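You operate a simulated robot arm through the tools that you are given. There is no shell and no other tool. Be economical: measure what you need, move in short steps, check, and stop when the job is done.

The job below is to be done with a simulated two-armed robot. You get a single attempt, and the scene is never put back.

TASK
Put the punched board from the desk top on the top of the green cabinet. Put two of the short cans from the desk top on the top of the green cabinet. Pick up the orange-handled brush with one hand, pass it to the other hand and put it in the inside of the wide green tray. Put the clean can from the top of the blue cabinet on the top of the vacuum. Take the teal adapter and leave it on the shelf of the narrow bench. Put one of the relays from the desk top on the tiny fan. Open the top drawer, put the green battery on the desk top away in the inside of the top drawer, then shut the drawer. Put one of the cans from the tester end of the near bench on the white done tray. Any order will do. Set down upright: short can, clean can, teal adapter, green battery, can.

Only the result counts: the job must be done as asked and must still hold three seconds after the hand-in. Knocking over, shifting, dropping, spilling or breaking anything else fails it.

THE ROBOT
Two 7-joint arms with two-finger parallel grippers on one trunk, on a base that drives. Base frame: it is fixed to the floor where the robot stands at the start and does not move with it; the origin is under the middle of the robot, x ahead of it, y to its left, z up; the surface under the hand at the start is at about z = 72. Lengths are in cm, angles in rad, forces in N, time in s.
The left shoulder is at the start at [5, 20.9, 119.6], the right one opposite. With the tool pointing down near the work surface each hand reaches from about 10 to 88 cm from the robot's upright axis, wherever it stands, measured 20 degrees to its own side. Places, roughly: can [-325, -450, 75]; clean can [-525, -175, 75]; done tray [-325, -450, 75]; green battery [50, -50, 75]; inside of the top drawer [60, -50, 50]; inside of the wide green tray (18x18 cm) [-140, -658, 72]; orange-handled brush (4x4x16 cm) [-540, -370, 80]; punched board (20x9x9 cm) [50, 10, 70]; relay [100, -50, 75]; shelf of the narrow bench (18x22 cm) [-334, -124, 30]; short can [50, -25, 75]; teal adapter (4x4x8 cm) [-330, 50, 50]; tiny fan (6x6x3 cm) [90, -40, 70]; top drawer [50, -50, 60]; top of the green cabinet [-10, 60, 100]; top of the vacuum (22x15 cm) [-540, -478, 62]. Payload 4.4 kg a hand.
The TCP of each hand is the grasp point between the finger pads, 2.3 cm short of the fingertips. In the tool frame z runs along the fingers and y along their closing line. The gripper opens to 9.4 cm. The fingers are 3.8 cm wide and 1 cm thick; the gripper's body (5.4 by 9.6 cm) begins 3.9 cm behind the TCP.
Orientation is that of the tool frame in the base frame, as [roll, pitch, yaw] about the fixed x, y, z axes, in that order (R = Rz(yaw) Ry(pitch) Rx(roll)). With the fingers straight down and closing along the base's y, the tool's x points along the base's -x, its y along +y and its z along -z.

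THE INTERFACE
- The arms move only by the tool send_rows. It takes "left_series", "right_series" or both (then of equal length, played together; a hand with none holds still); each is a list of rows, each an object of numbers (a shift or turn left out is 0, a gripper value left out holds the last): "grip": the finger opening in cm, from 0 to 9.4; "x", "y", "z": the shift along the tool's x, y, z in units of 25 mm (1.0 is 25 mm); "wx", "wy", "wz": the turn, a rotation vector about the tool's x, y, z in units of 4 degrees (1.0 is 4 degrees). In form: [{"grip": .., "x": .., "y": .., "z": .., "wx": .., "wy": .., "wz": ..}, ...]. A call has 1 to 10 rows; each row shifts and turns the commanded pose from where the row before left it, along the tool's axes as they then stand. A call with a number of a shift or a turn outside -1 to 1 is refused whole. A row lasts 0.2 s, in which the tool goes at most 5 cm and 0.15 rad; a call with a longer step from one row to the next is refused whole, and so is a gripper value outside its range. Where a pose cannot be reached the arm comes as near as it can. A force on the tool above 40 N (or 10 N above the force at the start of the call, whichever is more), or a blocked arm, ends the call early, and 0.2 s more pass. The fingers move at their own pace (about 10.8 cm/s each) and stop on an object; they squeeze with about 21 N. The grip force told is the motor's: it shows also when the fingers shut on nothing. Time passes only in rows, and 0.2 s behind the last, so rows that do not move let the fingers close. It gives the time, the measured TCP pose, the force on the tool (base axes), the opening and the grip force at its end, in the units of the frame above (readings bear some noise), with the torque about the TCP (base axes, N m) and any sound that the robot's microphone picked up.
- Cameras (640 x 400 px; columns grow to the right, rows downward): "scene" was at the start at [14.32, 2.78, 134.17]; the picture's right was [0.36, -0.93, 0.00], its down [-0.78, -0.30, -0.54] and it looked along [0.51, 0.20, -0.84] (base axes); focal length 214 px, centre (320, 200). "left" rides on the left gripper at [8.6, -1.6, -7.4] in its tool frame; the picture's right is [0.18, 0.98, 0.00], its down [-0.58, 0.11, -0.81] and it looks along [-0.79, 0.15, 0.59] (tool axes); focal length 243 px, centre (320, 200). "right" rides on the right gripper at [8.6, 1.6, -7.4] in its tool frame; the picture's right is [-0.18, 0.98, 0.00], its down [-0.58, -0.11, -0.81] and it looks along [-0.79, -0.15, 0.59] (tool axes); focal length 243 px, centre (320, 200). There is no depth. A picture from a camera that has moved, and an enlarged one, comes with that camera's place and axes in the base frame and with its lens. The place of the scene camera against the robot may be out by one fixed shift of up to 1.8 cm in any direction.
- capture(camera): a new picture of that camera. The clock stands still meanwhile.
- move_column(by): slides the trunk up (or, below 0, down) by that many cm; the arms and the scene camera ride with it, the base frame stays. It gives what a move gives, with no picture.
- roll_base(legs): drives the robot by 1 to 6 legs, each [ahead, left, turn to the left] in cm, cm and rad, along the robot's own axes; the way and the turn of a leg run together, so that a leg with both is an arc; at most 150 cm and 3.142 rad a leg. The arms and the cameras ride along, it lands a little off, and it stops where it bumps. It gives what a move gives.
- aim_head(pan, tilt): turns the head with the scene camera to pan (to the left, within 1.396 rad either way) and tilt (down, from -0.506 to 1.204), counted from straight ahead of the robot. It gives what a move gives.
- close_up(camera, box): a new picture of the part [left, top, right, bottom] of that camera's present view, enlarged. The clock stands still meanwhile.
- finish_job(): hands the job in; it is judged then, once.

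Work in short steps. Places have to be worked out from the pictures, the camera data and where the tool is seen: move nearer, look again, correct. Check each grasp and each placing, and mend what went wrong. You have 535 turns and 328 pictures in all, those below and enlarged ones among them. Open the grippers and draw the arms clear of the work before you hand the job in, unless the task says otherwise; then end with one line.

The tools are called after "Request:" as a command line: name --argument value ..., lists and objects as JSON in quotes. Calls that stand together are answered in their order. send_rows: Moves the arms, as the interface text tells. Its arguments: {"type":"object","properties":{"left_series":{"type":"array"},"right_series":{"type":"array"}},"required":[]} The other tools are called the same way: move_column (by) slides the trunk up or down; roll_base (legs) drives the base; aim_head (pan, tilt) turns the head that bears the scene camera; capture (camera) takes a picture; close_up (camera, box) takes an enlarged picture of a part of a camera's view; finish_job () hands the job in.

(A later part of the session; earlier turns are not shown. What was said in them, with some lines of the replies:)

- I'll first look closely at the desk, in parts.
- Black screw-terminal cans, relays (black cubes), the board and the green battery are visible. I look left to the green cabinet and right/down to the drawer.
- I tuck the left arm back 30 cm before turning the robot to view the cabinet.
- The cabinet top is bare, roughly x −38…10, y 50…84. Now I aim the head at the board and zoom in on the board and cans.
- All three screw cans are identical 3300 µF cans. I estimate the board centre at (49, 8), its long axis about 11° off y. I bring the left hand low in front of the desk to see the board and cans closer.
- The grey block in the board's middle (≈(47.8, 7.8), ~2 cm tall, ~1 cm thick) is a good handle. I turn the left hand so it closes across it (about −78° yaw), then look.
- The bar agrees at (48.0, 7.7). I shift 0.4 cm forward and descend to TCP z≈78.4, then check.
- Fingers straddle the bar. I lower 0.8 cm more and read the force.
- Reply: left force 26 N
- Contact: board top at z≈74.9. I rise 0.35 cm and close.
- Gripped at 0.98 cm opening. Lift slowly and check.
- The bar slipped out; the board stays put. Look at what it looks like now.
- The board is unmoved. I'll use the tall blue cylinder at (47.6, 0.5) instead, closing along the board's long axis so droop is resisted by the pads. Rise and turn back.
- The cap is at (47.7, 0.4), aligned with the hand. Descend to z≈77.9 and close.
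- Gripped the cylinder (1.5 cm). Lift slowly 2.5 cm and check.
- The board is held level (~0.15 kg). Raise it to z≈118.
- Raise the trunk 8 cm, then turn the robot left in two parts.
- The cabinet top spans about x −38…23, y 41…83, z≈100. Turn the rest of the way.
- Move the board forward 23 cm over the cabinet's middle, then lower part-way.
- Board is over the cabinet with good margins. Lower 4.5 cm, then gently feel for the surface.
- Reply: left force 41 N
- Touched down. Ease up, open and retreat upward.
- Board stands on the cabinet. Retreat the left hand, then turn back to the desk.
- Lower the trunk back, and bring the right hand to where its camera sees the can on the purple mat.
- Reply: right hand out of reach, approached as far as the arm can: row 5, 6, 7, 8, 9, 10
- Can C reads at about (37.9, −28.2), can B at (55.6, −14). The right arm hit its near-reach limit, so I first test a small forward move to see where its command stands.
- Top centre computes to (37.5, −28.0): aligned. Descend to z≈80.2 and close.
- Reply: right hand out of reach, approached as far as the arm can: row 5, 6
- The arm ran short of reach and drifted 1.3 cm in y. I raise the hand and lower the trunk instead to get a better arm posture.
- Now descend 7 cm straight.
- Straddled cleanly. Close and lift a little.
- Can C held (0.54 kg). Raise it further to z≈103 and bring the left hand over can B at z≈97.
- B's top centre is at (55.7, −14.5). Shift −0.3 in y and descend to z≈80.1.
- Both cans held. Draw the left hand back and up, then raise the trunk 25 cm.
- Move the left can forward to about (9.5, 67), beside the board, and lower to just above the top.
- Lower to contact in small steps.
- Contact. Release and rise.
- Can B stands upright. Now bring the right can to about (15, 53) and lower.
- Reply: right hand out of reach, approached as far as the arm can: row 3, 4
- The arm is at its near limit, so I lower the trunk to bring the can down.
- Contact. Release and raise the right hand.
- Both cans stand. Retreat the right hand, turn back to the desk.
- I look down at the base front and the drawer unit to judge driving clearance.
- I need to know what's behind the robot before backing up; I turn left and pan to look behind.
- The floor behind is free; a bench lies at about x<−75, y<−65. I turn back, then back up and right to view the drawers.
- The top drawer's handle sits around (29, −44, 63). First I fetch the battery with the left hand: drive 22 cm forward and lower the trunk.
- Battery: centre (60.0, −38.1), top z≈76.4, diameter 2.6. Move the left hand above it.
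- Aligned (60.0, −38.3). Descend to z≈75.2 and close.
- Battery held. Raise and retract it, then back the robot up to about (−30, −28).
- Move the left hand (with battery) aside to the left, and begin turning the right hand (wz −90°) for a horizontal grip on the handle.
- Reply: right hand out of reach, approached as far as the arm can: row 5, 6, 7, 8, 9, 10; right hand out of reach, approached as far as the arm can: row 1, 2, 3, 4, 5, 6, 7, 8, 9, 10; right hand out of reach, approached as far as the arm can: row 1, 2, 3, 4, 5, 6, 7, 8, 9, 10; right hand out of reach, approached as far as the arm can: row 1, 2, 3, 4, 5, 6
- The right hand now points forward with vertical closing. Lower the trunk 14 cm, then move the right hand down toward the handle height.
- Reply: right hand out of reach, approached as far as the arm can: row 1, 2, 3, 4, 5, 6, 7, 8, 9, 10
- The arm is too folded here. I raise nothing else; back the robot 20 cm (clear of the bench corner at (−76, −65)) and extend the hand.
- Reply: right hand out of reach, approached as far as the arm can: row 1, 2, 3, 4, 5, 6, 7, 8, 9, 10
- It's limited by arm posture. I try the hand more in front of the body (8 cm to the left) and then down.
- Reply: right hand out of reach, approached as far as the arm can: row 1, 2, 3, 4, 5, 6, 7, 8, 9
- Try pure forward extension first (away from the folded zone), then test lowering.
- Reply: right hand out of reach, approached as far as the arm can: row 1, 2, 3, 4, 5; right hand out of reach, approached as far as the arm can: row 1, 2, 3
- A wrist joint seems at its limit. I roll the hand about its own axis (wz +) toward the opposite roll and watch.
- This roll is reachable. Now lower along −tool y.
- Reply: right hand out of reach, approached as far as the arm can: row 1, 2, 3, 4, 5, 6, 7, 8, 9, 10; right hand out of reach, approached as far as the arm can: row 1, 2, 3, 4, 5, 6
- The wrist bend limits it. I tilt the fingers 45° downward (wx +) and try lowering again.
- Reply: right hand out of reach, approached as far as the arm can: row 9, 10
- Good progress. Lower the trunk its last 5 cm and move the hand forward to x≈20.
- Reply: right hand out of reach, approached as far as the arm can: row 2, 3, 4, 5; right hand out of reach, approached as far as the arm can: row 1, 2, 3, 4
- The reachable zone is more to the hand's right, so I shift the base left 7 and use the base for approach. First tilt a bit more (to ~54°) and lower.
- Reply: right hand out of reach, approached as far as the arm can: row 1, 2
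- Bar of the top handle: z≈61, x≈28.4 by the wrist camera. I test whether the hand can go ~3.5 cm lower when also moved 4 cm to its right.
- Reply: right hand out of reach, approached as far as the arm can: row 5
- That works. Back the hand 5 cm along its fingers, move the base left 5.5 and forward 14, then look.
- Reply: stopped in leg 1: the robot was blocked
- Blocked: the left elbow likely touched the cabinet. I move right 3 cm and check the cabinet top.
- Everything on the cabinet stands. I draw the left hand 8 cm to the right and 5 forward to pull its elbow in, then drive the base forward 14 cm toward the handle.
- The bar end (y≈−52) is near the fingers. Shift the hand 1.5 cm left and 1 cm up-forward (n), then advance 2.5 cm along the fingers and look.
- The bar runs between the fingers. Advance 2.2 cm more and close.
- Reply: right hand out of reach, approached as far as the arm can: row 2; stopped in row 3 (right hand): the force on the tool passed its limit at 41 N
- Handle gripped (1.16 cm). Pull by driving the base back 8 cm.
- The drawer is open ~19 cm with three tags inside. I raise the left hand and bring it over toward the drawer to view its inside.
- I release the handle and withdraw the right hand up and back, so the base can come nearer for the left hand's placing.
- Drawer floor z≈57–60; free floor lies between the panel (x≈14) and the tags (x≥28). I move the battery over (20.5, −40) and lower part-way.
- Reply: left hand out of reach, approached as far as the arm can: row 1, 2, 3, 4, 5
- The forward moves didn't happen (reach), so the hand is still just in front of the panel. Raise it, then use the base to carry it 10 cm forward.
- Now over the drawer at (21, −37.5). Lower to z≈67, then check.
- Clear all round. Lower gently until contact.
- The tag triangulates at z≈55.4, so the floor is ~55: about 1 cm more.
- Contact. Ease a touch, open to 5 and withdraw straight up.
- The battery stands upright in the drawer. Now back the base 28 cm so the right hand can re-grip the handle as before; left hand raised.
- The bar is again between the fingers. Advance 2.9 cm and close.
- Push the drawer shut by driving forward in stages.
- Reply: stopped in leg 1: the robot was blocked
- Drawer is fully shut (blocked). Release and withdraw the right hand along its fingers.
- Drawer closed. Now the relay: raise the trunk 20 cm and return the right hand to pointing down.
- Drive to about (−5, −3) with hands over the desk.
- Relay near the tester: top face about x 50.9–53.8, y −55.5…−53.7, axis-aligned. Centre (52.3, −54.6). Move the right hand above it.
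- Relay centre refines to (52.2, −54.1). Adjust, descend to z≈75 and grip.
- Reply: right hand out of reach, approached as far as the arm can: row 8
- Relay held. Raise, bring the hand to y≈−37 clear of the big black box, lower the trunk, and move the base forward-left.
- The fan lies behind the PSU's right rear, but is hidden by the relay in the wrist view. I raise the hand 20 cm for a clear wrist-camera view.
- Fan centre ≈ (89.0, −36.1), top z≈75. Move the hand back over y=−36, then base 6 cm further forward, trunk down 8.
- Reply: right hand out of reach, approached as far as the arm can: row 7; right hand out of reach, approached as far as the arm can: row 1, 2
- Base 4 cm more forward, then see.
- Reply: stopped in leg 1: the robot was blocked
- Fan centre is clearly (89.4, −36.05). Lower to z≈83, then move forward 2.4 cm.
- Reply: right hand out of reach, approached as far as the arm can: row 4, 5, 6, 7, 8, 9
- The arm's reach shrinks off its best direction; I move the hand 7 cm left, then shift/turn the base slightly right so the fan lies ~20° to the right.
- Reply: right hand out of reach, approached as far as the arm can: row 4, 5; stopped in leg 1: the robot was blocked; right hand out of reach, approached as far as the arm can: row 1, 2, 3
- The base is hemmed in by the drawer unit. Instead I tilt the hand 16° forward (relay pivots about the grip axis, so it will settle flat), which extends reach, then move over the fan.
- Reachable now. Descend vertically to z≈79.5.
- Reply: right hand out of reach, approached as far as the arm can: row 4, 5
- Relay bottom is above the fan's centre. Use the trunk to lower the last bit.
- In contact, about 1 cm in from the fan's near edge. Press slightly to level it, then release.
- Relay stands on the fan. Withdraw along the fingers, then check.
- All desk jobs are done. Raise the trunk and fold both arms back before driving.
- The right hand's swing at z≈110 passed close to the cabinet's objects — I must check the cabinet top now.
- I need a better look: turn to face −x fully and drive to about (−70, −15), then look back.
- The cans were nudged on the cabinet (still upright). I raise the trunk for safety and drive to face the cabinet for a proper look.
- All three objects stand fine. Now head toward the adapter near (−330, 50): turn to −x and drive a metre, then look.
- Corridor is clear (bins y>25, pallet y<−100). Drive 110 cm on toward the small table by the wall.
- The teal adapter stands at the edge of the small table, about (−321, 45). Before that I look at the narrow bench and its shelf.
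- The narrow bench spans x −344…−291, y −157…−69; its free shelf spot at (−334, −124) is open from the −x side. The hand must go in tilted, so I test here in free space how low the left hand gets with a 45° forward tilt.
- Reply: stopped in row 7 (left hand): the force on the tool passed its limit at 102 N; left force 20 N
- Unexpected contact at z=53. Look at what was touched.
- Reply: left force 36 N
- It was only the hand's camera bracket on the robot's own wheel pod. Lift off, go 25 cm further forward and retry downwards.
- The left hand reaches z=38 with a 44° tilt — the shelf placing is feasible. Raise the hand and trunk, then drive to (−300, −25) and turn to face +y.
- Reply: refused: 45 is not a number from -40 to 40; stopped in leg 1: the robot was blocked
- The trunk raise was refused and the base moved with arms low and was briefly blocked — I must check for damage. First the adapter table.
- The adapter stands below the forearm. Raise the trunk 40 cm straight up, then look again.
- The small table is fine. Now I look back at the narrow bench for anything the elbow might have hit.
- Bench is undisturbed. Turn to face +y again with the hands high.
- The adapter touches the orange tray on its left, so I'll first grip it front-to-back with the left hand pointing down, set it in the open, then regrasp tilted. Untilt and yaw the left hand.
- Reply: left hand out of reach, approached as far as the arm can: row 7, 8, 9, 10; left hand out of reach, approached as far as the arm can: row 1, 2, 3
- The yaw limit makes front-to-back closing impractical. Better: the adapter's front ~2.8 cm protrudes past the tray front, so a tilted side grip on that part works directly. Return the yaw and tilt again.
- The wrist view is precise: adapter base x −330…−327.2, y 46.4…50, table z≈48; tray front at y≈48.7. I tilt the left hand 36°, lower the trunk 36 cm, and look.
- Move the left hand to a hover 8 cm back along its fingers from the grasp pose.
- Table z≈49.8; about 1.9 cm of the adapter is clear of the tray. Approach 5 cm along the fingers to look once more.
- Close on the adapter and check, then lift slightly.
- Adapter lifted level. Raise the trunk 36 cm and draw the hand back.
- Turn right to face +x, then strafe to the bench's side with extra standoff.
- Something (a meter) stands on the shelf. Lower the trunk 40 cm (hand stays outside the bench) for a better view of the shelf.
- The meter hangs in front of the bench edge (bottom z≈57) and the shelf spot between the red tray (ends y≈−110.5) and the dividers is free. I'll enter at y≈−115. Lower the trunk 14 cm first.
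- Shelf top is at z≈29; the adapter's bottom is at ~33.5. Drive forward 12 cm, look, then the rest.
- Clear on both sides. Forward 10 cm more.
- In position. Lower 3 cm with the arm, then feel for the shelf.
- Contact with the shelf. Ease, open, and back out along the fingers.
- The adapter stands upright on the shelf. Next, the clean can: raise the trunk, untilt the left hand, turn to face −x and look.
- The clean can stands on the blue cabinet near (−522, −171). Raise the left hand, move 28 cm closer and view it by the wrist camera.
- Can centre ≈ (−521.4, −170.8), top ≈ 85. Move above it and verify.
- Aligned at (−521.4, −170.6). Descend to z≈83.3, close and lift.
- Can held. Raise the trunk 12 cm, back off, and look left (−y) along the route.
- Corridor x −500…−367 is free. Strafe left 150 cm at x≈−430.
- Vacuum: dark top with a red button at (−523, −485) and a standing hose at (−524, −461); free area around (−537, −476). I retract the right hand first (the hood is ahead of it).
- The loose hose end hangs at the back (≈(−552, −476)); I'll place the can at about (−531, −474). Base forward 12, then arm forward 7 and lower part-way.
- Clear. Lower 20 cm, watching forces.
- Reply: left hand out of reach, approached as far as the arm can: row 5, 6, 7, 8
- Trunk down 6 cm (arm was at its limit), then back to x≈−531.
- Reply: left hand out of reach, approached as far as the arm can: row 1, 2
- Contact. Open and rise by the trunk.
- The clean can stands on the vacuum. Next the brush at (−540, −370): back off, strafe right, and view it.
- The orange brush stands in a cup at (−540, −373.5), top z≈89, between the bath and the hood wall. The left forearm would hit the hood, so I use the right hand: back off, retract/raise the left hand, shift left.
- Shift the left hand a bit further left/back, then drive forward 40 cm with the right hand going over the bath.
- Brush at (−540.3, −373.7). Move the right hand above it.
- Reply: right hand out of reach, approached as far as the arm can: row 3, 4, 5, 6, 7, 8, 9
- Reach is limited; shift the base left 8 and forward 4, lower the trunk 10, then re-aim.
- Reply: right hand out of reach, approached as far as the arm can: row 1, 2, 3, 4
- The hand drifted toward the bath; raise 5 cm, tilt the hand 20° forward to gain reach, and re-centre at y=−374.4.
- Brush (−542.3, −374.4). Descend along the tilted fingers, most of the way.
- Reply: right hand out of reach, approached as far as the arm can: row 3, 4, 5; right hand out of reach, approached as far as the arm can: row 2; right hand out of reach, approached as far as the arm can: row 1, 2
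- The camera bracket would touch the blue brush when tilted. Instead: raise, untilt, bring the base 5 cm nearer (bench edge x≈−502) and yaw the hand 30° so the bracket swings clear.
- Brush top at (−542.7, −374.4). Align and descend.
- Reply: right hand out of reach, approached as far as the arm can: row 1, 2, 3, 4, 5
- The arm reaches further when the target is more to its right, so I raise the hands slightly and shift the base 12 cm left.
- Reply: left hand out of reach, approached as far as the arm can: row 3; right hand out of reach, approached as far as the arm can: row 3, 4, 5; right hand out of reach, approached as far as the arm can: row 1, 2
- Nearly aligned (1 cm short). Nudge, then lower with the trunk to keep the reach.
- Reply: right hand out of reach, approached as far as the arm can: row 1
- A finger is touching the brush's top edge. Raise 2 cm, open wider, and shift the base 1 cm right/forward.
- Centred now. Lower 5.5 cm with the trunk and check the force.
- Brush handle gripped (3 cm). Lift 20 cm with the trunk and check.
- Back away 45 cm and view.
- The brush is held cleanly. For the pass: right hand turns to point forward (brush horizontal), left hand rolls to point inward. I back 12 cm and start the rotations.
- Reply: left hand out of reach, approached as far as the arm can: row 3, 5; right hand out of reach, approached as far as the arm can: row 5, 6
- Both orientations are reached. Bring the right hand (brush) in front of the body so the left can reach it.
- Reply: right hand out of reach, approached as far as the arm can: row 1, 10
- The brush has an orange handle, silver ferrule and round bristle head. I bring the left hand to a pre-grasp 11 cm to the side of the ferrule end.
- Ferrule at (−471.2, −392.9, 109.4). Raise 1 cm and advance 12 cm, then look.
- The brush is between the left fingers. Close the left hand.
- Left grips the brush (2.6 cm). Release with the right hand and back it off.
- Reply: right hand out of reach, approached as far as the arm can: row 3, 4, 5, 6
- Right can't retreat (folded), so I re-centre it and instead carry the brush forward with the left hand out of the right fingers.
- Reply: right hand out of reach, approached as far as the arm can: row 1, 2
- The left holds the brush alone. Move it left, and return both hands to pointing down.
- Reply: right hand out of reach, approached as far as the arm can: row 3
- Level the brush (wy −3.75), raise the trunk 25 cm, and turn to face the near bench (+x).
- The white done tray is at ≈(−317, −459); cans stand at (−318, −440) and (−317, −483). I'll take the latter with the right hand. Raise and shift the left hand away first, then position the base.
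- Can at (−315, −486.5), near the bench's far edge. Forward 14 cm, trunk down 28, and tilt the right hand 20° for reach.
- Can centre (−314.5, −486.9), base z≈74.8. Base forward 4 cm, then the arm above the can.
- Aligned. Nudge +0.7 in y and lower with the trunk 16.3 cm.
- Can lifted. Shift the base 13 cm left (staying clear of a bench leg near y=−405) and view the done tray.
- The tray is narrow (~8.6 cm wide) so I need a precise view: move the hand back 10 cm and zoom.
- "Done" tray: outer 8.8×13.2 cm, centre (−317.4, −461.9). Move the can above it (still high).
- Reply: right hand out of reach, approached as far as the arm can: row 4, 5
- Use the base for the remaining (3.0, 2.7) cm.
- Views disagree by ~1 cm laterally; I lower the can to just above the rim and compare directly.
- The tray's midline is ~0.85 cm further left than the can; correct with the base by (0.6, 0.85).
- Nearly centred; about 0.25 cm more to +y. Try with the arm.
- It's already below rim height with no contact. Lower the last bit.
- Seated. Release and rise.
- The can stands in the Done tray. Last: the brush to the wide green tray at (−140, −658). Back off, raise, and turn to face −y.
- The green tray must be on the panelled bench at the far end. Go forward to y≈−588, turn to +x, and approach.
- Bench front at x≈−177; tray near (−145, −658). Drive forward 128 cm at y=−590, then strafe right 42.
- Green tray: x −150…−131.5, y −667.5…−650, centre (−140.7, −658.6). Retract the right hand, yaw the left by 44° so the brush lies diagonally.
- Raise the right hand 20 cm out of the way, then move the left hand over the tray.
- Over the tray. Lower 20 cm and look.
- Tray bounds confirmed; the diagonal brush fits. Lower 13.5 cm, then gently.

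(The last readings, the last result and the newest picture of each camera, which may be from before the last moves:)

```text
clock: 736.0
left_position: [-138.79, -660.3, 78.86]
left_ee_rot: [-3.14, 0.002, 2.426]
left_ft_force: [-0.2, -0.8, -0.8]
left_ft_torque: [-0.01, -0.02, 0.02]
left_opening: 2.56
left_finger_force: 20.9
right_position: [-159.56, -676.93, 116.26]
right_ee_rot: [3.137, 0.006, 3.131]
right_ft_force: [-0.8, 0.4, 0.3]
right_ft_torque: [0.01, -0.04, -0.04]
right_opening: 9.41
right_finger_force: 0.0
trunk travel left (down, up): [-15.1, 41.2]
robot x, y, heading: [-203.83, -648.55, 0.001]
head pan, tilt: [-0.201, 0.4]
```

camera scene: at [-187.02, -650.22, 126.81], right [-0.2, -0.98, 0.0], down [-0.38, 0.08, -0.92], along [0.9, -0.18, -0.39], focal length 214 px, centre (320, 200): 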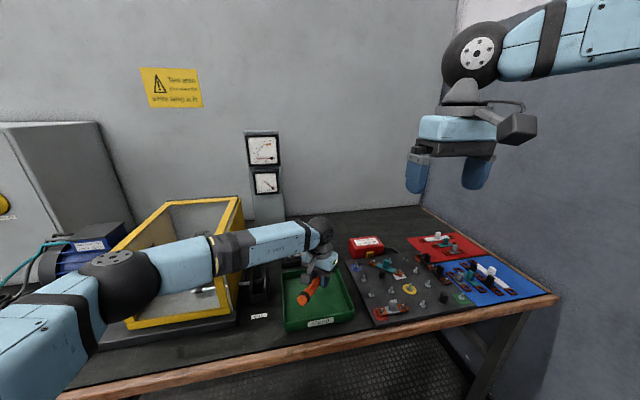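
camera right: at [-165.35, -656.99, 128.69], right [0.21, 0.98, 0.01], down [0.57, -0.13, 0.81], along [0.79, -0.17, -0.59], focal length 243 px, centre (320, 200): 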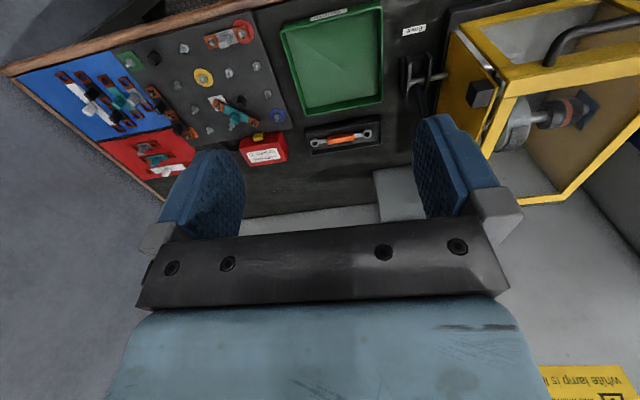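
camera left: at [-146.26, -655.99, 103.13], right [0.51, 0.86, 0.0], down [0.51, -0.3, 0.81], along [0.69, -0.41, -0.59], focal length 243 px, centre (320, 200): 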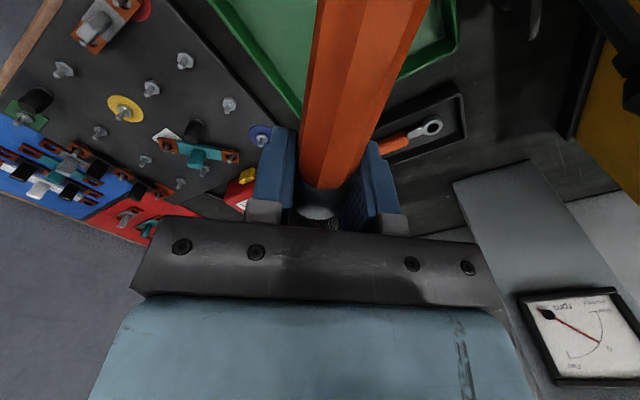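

Request:
send_rows --left_series '[{"z": 0.12}, {"z": 0.1}, {"z": 0.08}]'

Request:
close_up --camera "scene" --box '[250, 190, 390, 340]'

```text
clock: 736.8
left_position: [-138.67, -660.36, 78.22]
left_ee_rot: [-3.14, -0.001, 2.427]
left_ft_force: [0.0, -0.6, -1.3]
left_ft_torque: [-0.02, -0.05, 0.01]
left_opening: 2.59
left_finger_force: 20.8
right_position: [-159.45, -676.97, 116.18]
right_ee_rot: [3.137, 0.007, 3.132]
right_ft_force: [-0.8, -0.2, -0.9]
right_ft_torque: [0.03, -0.01, -0.03]
right_opening: 9.41
right_finger_force: 0.1
trunk travel left (down, up): [-15.1, 41.2]
robot x, y, heading: [-204.0, -648.27, -0.001]
head pan, tilt: [-0.201, 0.4]
```

```text
2.67 times, centred on (320, 265) of scene
camera zoom: at [-187.02, -650.22, 126.81], right [-0.2, -0.98, 0.0], down [-0.38, 0.08, -0.92], along [0.9, -0.18, -0.39], focal length 572 px, centre (320, 27)
```

zoom: 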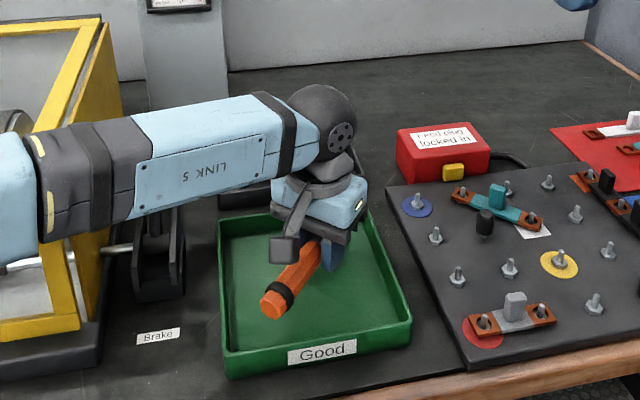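

Request:
send_rows --left_series '[{"z": 0.12}, {"z": 0.1}, {"z": 0.1}]'

Request:
send_rows --left_series '[{"z": 0.1}, {"z": 0.1}]'

```text
clock: 737.6
left_position: [-138.65, -660.28, 77.34]
left_ee_rot: [-3.139, -0.002, 2.426]
left_ft_force: [0.1, -0.4, 0.1]
left_ft_torque: [0.04, -0.04, 0.02]
left_opening: 2.57
left_finger_force: 21.0
right_position: [-159.55, -676.96, 116.24]
right_ee_rot: [3.138, 0.007, 3.132]
right_ft_force: [-0.4, -0.4, -0.7]
right_ft_torque: [0.01, -0.01, 0.0]
right_opening: 9.4
right_finger_force: 0.1
trunk travel left (down, up): [-15.1, 41.2]
robot x, y, heading: [-204.04, -648.7, -0.001]
head pan, tilt: [-0.201, 0.4]
```

```text
clock: 738.2
left_position: [-138.69, -660.57, 76.85]
left_ee_rot: [-3.14, -0.002, 2.426]
left_ft_force: [0.4, -0.4, -1.0]
left_ft_torque: [-0.01, -0.02, 0.02]
left_opening: 2.55
left_finger_force: 21.1
right_position: [-159.54, -676.92, 116.22]
right_ee_rot: [3.137, 0.007, 3.131]
right_ft_force: [0.6, 0.6, -0.1]
right_ft_torque: [-0.01, 0.0, -0.01]
right_opening: 9.36
right_finger_force: 0.1
trunk travel left (down, up): [-15.1, 41.2]
robot x, y, heading: [-203.74, -649.11, 0.003]
head pan, tilt: [-0.201, 0.4]
```

Request:
send_rows --left_series '[{"z": 0.15}, {"z": 0.15}, {"z": 0.12}, {"z": 0.1}]'

Request:
send_rows --left_series '[{"z": 0.1}, {"z": 0.1}, {"z": 0.1}]'

```text
clock: 739.2
left_position: [-138.8, -660.45, 75.65]
left_ee_rot: [-3.139, 0.0, 2.425]
left_ft_force: [0.1, 0.3, -0.7]
left_ft_torque: [-0.01, -0.01, -0.01]
left_opening: 2.58
left_finger_force: 21.2
right_position: [-159.51, -676.94, 116.19]
right_ee_rot: [3.137, 0.008, 3.132]
right_ft_force: [0.4, 0.3, 0.1]
right_ft_torque: [-0.01, 0.01, 0.01]
right_opening: 9.39
right_finger_force: 0.0
trunk travel left (down, up): [-15.1, 41.2]
robot x, y, heading: [-204.21, -648.58, 0.001]
head pan, tilt: [-0.201, 0.4]
```

```text
clock: 740.0
left_position: [-138.79, -660.33, 74.93]
left_ee_rot: [-3.14, 0.001, 2.426]
left_ft_force: [-0.4, 0.2, 5.5]
left_ft_torque: [0.15, 0.01, 0.0]
left_opening: 2.55
left_finger_force: 21.0
right_position: [-159.56, -676.92, 116.19]
right_ee_rot: [3.137, 0.005, 3.132]
right_ft_force: [-0.2, -0.7, -0.3]
right_ft_torque: [-0.02, 0.0, 0.0]
right_opening: 9.39
right_finger_force: 0.0
trunk travel left (down, up): [-15.1, 41.2]
robot x, y, heading: [-203.65, -648.64, 0.001]
head pan, tilt: [-0.201, 0.4]
```

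Contact with the tray floor. Open and rise slowly.

Request:
send_rows --left_series '[{"grip": 3.6}, {"grip": 6}, {}, {"z": -0.4}, {"z": -0.8}, {"z": -1}, {"z": -1}, {"z": -1}, {"z": -1}, {"z": -1}]'

Request:
send_rows --left_series '[{"z": -1}, {"z": -1}, {"z": -1}, {"z": -1}, {"z": -1}, {"z": -1}, {"z": -1}, {"z": -1}, {"z": -1}]'

Request:
close_up --camera "scene" --box '[250, 190, 390, 340]'

```text
clock: 742.2
left_position: [-138.75, -660.56, 90.31]
left_ee_rot: [-3.139, 0.0, 2.424]
left_ft_force: [-0.2, -0.5, -0.4]
left_ft_torque: [0.02, -0.04, -0.03]
left_opening: 5.97
left_finger_force: 0.1
right_position: [-159.65, -676.94, 116.14]
right_ee_rot: [3.139, 0.006, 3.13]
right_ft_force: [0.5, -0.8, 1.2]
right_ft_torque: [0.0, 0.0, -0.05]
right_opening: 9.41
right_finger_force: 0.0
trunk travel left (down, up): [-15.1, 41.2]
robot x, y, heading: [-204.13, -648.59, -0.001]
head pan, tilt: [-0.201, 0.4]
```

```text
clock: 744.2
left_position: [-138.72, -660.5, 112.84]
left_ee_rot: [-3.141, 0.0, 2.426]
left_ft_force: [-0.2, 0.3, 0.1]
left_ft_torque: [0.05, 0.04, -0.01]
left_opening: 6.01
left_finger_force: 0.2
right_position: [-159.65, -677.06, 116.22]
right_ee_rot: [3.135, 0.007, 3.13]
right_ft_force: [0.4, -0.2, -0.2]
right_ft_torque: [-0.03, -0.01, -0.01]
right_opening: 9.4
right_finger_force: 0.1
trunk travel left (down, up): [-15.1, 41.2]
robot x, y, heading: [-203.55, -648.56, -0.001]
head pan, tilt: [-0.201, 0.4]
```

```text
2.67 times, centred on (320, 265) of scene
camera zoom: at [-187.08, -650.23, 126.81], right [-0.2, -0.98, 0.0], down [-0.38, 0.08, -0.92], along [0.9, -0.18, -0.39], focal length 572 px, centre (320, 27)
```

zoom: 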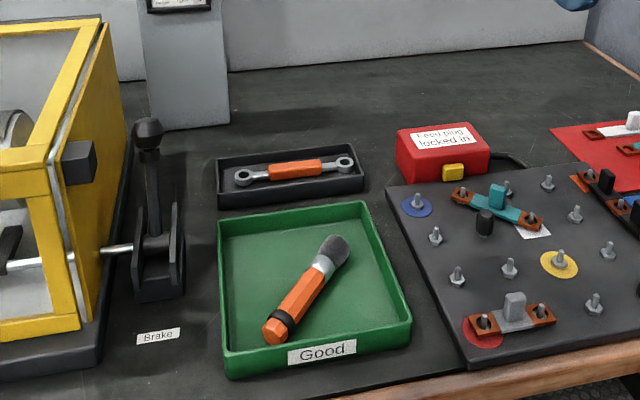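

The brush lies inside the green tray. Everything is placed; draw the arms clear by raising and backing off.

Request:
move_column --by 15

Request:
send_rows --left_series '[{"x": 0.9, "y": 0.3}, {"x": 0.9, "y": 0.3}, {"x": 0.9, "y": 0.3}, {"x": 0.9, "y": 0.3}, {"x": 0.9, "y": 0.3}, {"x": 0.9, "y": 0.3}]'

Request:
roll_base --legs '[[-12, 0, 0], [0, 40, 0], [-20, 0, 0]]'

Request:
capture --camera "scene"

```text
clock: 745.9
left_position: [-138.68, -660.49, 127.75]
left_ee_rot: [-3.14, 0.002, 2.426]
left_ft_force: [-0.2, -0.5, 0.0]
left_ft_torque: [0.03, -0.02, -0.01]
left_opening: 6.01
left_finger_force: 0.1
right_position: [-159.64, -677.01, 131.06]
right_ee_rot: [3.137, 0.007, 3.129]
right_ft_force: [-0.3, -0.2, -0.6]
right_ft_torque: [-0.02, -0.01, 0.03]
right_opening: 9.4
right_finger_force: 0.1
trunk travel left (down, up): [-30.2, 26.2]
robot x, y, heading: [-203.63, -648.7, -0.001]
head pan, tilt: [-0.201, 0.4]
```

```text
clock: 747.3
left_position: [-146.0, -648.13, 127.62]
left_ee_rot: [-3.138, 0.0, 2.427]
left_ft_force: [0.0, 0.5, 0.0]
left_ft_torque: [-0.01, 0.0, 0.01]
left_opening: 6.01
left_finger_force: 0.0
right_position: [-159.51, -676.83, 131.3]
right_ee_rot: [3.136, 0.006, 3.132]
right_ft_force: [0.1, 1.1, -0.3]
right_ft_torque: [0.0, -0.01, 0.0]
right_opening: 9.41
right_finger_force: 0.0
trunk travel left (down, up): [-30.2, 26.2]
robot x, y, heading: [-203.97, -648.33, -0.002]
head pan, tilt: [-0.201, 0.4]
```

```text
clock: 753.5
left_position: [-178.2, -607.76, 127.53]
left_ee_rot: [-3.141, 0.001, 2.426]
left_ft_force: [-0.8, -0.1, -0.8]
left_ft_torque: [0.0, 0.01, -0.01]
left_opening: 6.01
left_finger_force: 0.1
right_position: [-191.78, -636.29, 131.26]
right_ee_rot: [3.138, 0.008, 3.133]
right_ft_force: [0.9, 0.1, 0.6]
right_ft_torque: [0.03, 0.02, 0.02]
right_opening: 9.4
right_finger_force: 0.1
trunk travel left (down, up): [-30.2, 26.2]
robot x, y, heading: [-236.32, -608.17, -0.001]
head pan, tilt: [-0.201, 0.4]
```

```text
53 pictures are left
camera scene: at [-219.28, -609.65, 141.8], right [-0.2, -0.98, 0.0], down [-0.38, 0.08, -0.92], along [0.9, -0.18, -0.39], focal length 214 px, centre (320, 200)
```

scene: 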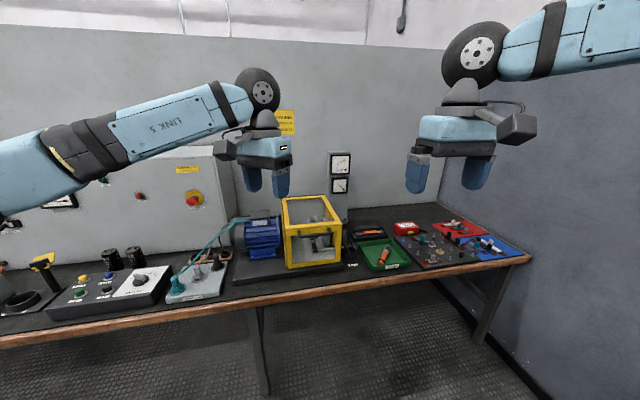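

All items are placed, the grippers are open and the arms are clear of the work; I hand the job in.

Request:
finish_job

```text
The job is handed in.
```

The job is handed in with all eight tasks done as asked, though while turning I nudged the two short cans already on the green cabinet. I checked them afterwards, and they and the punched board were still standing there.
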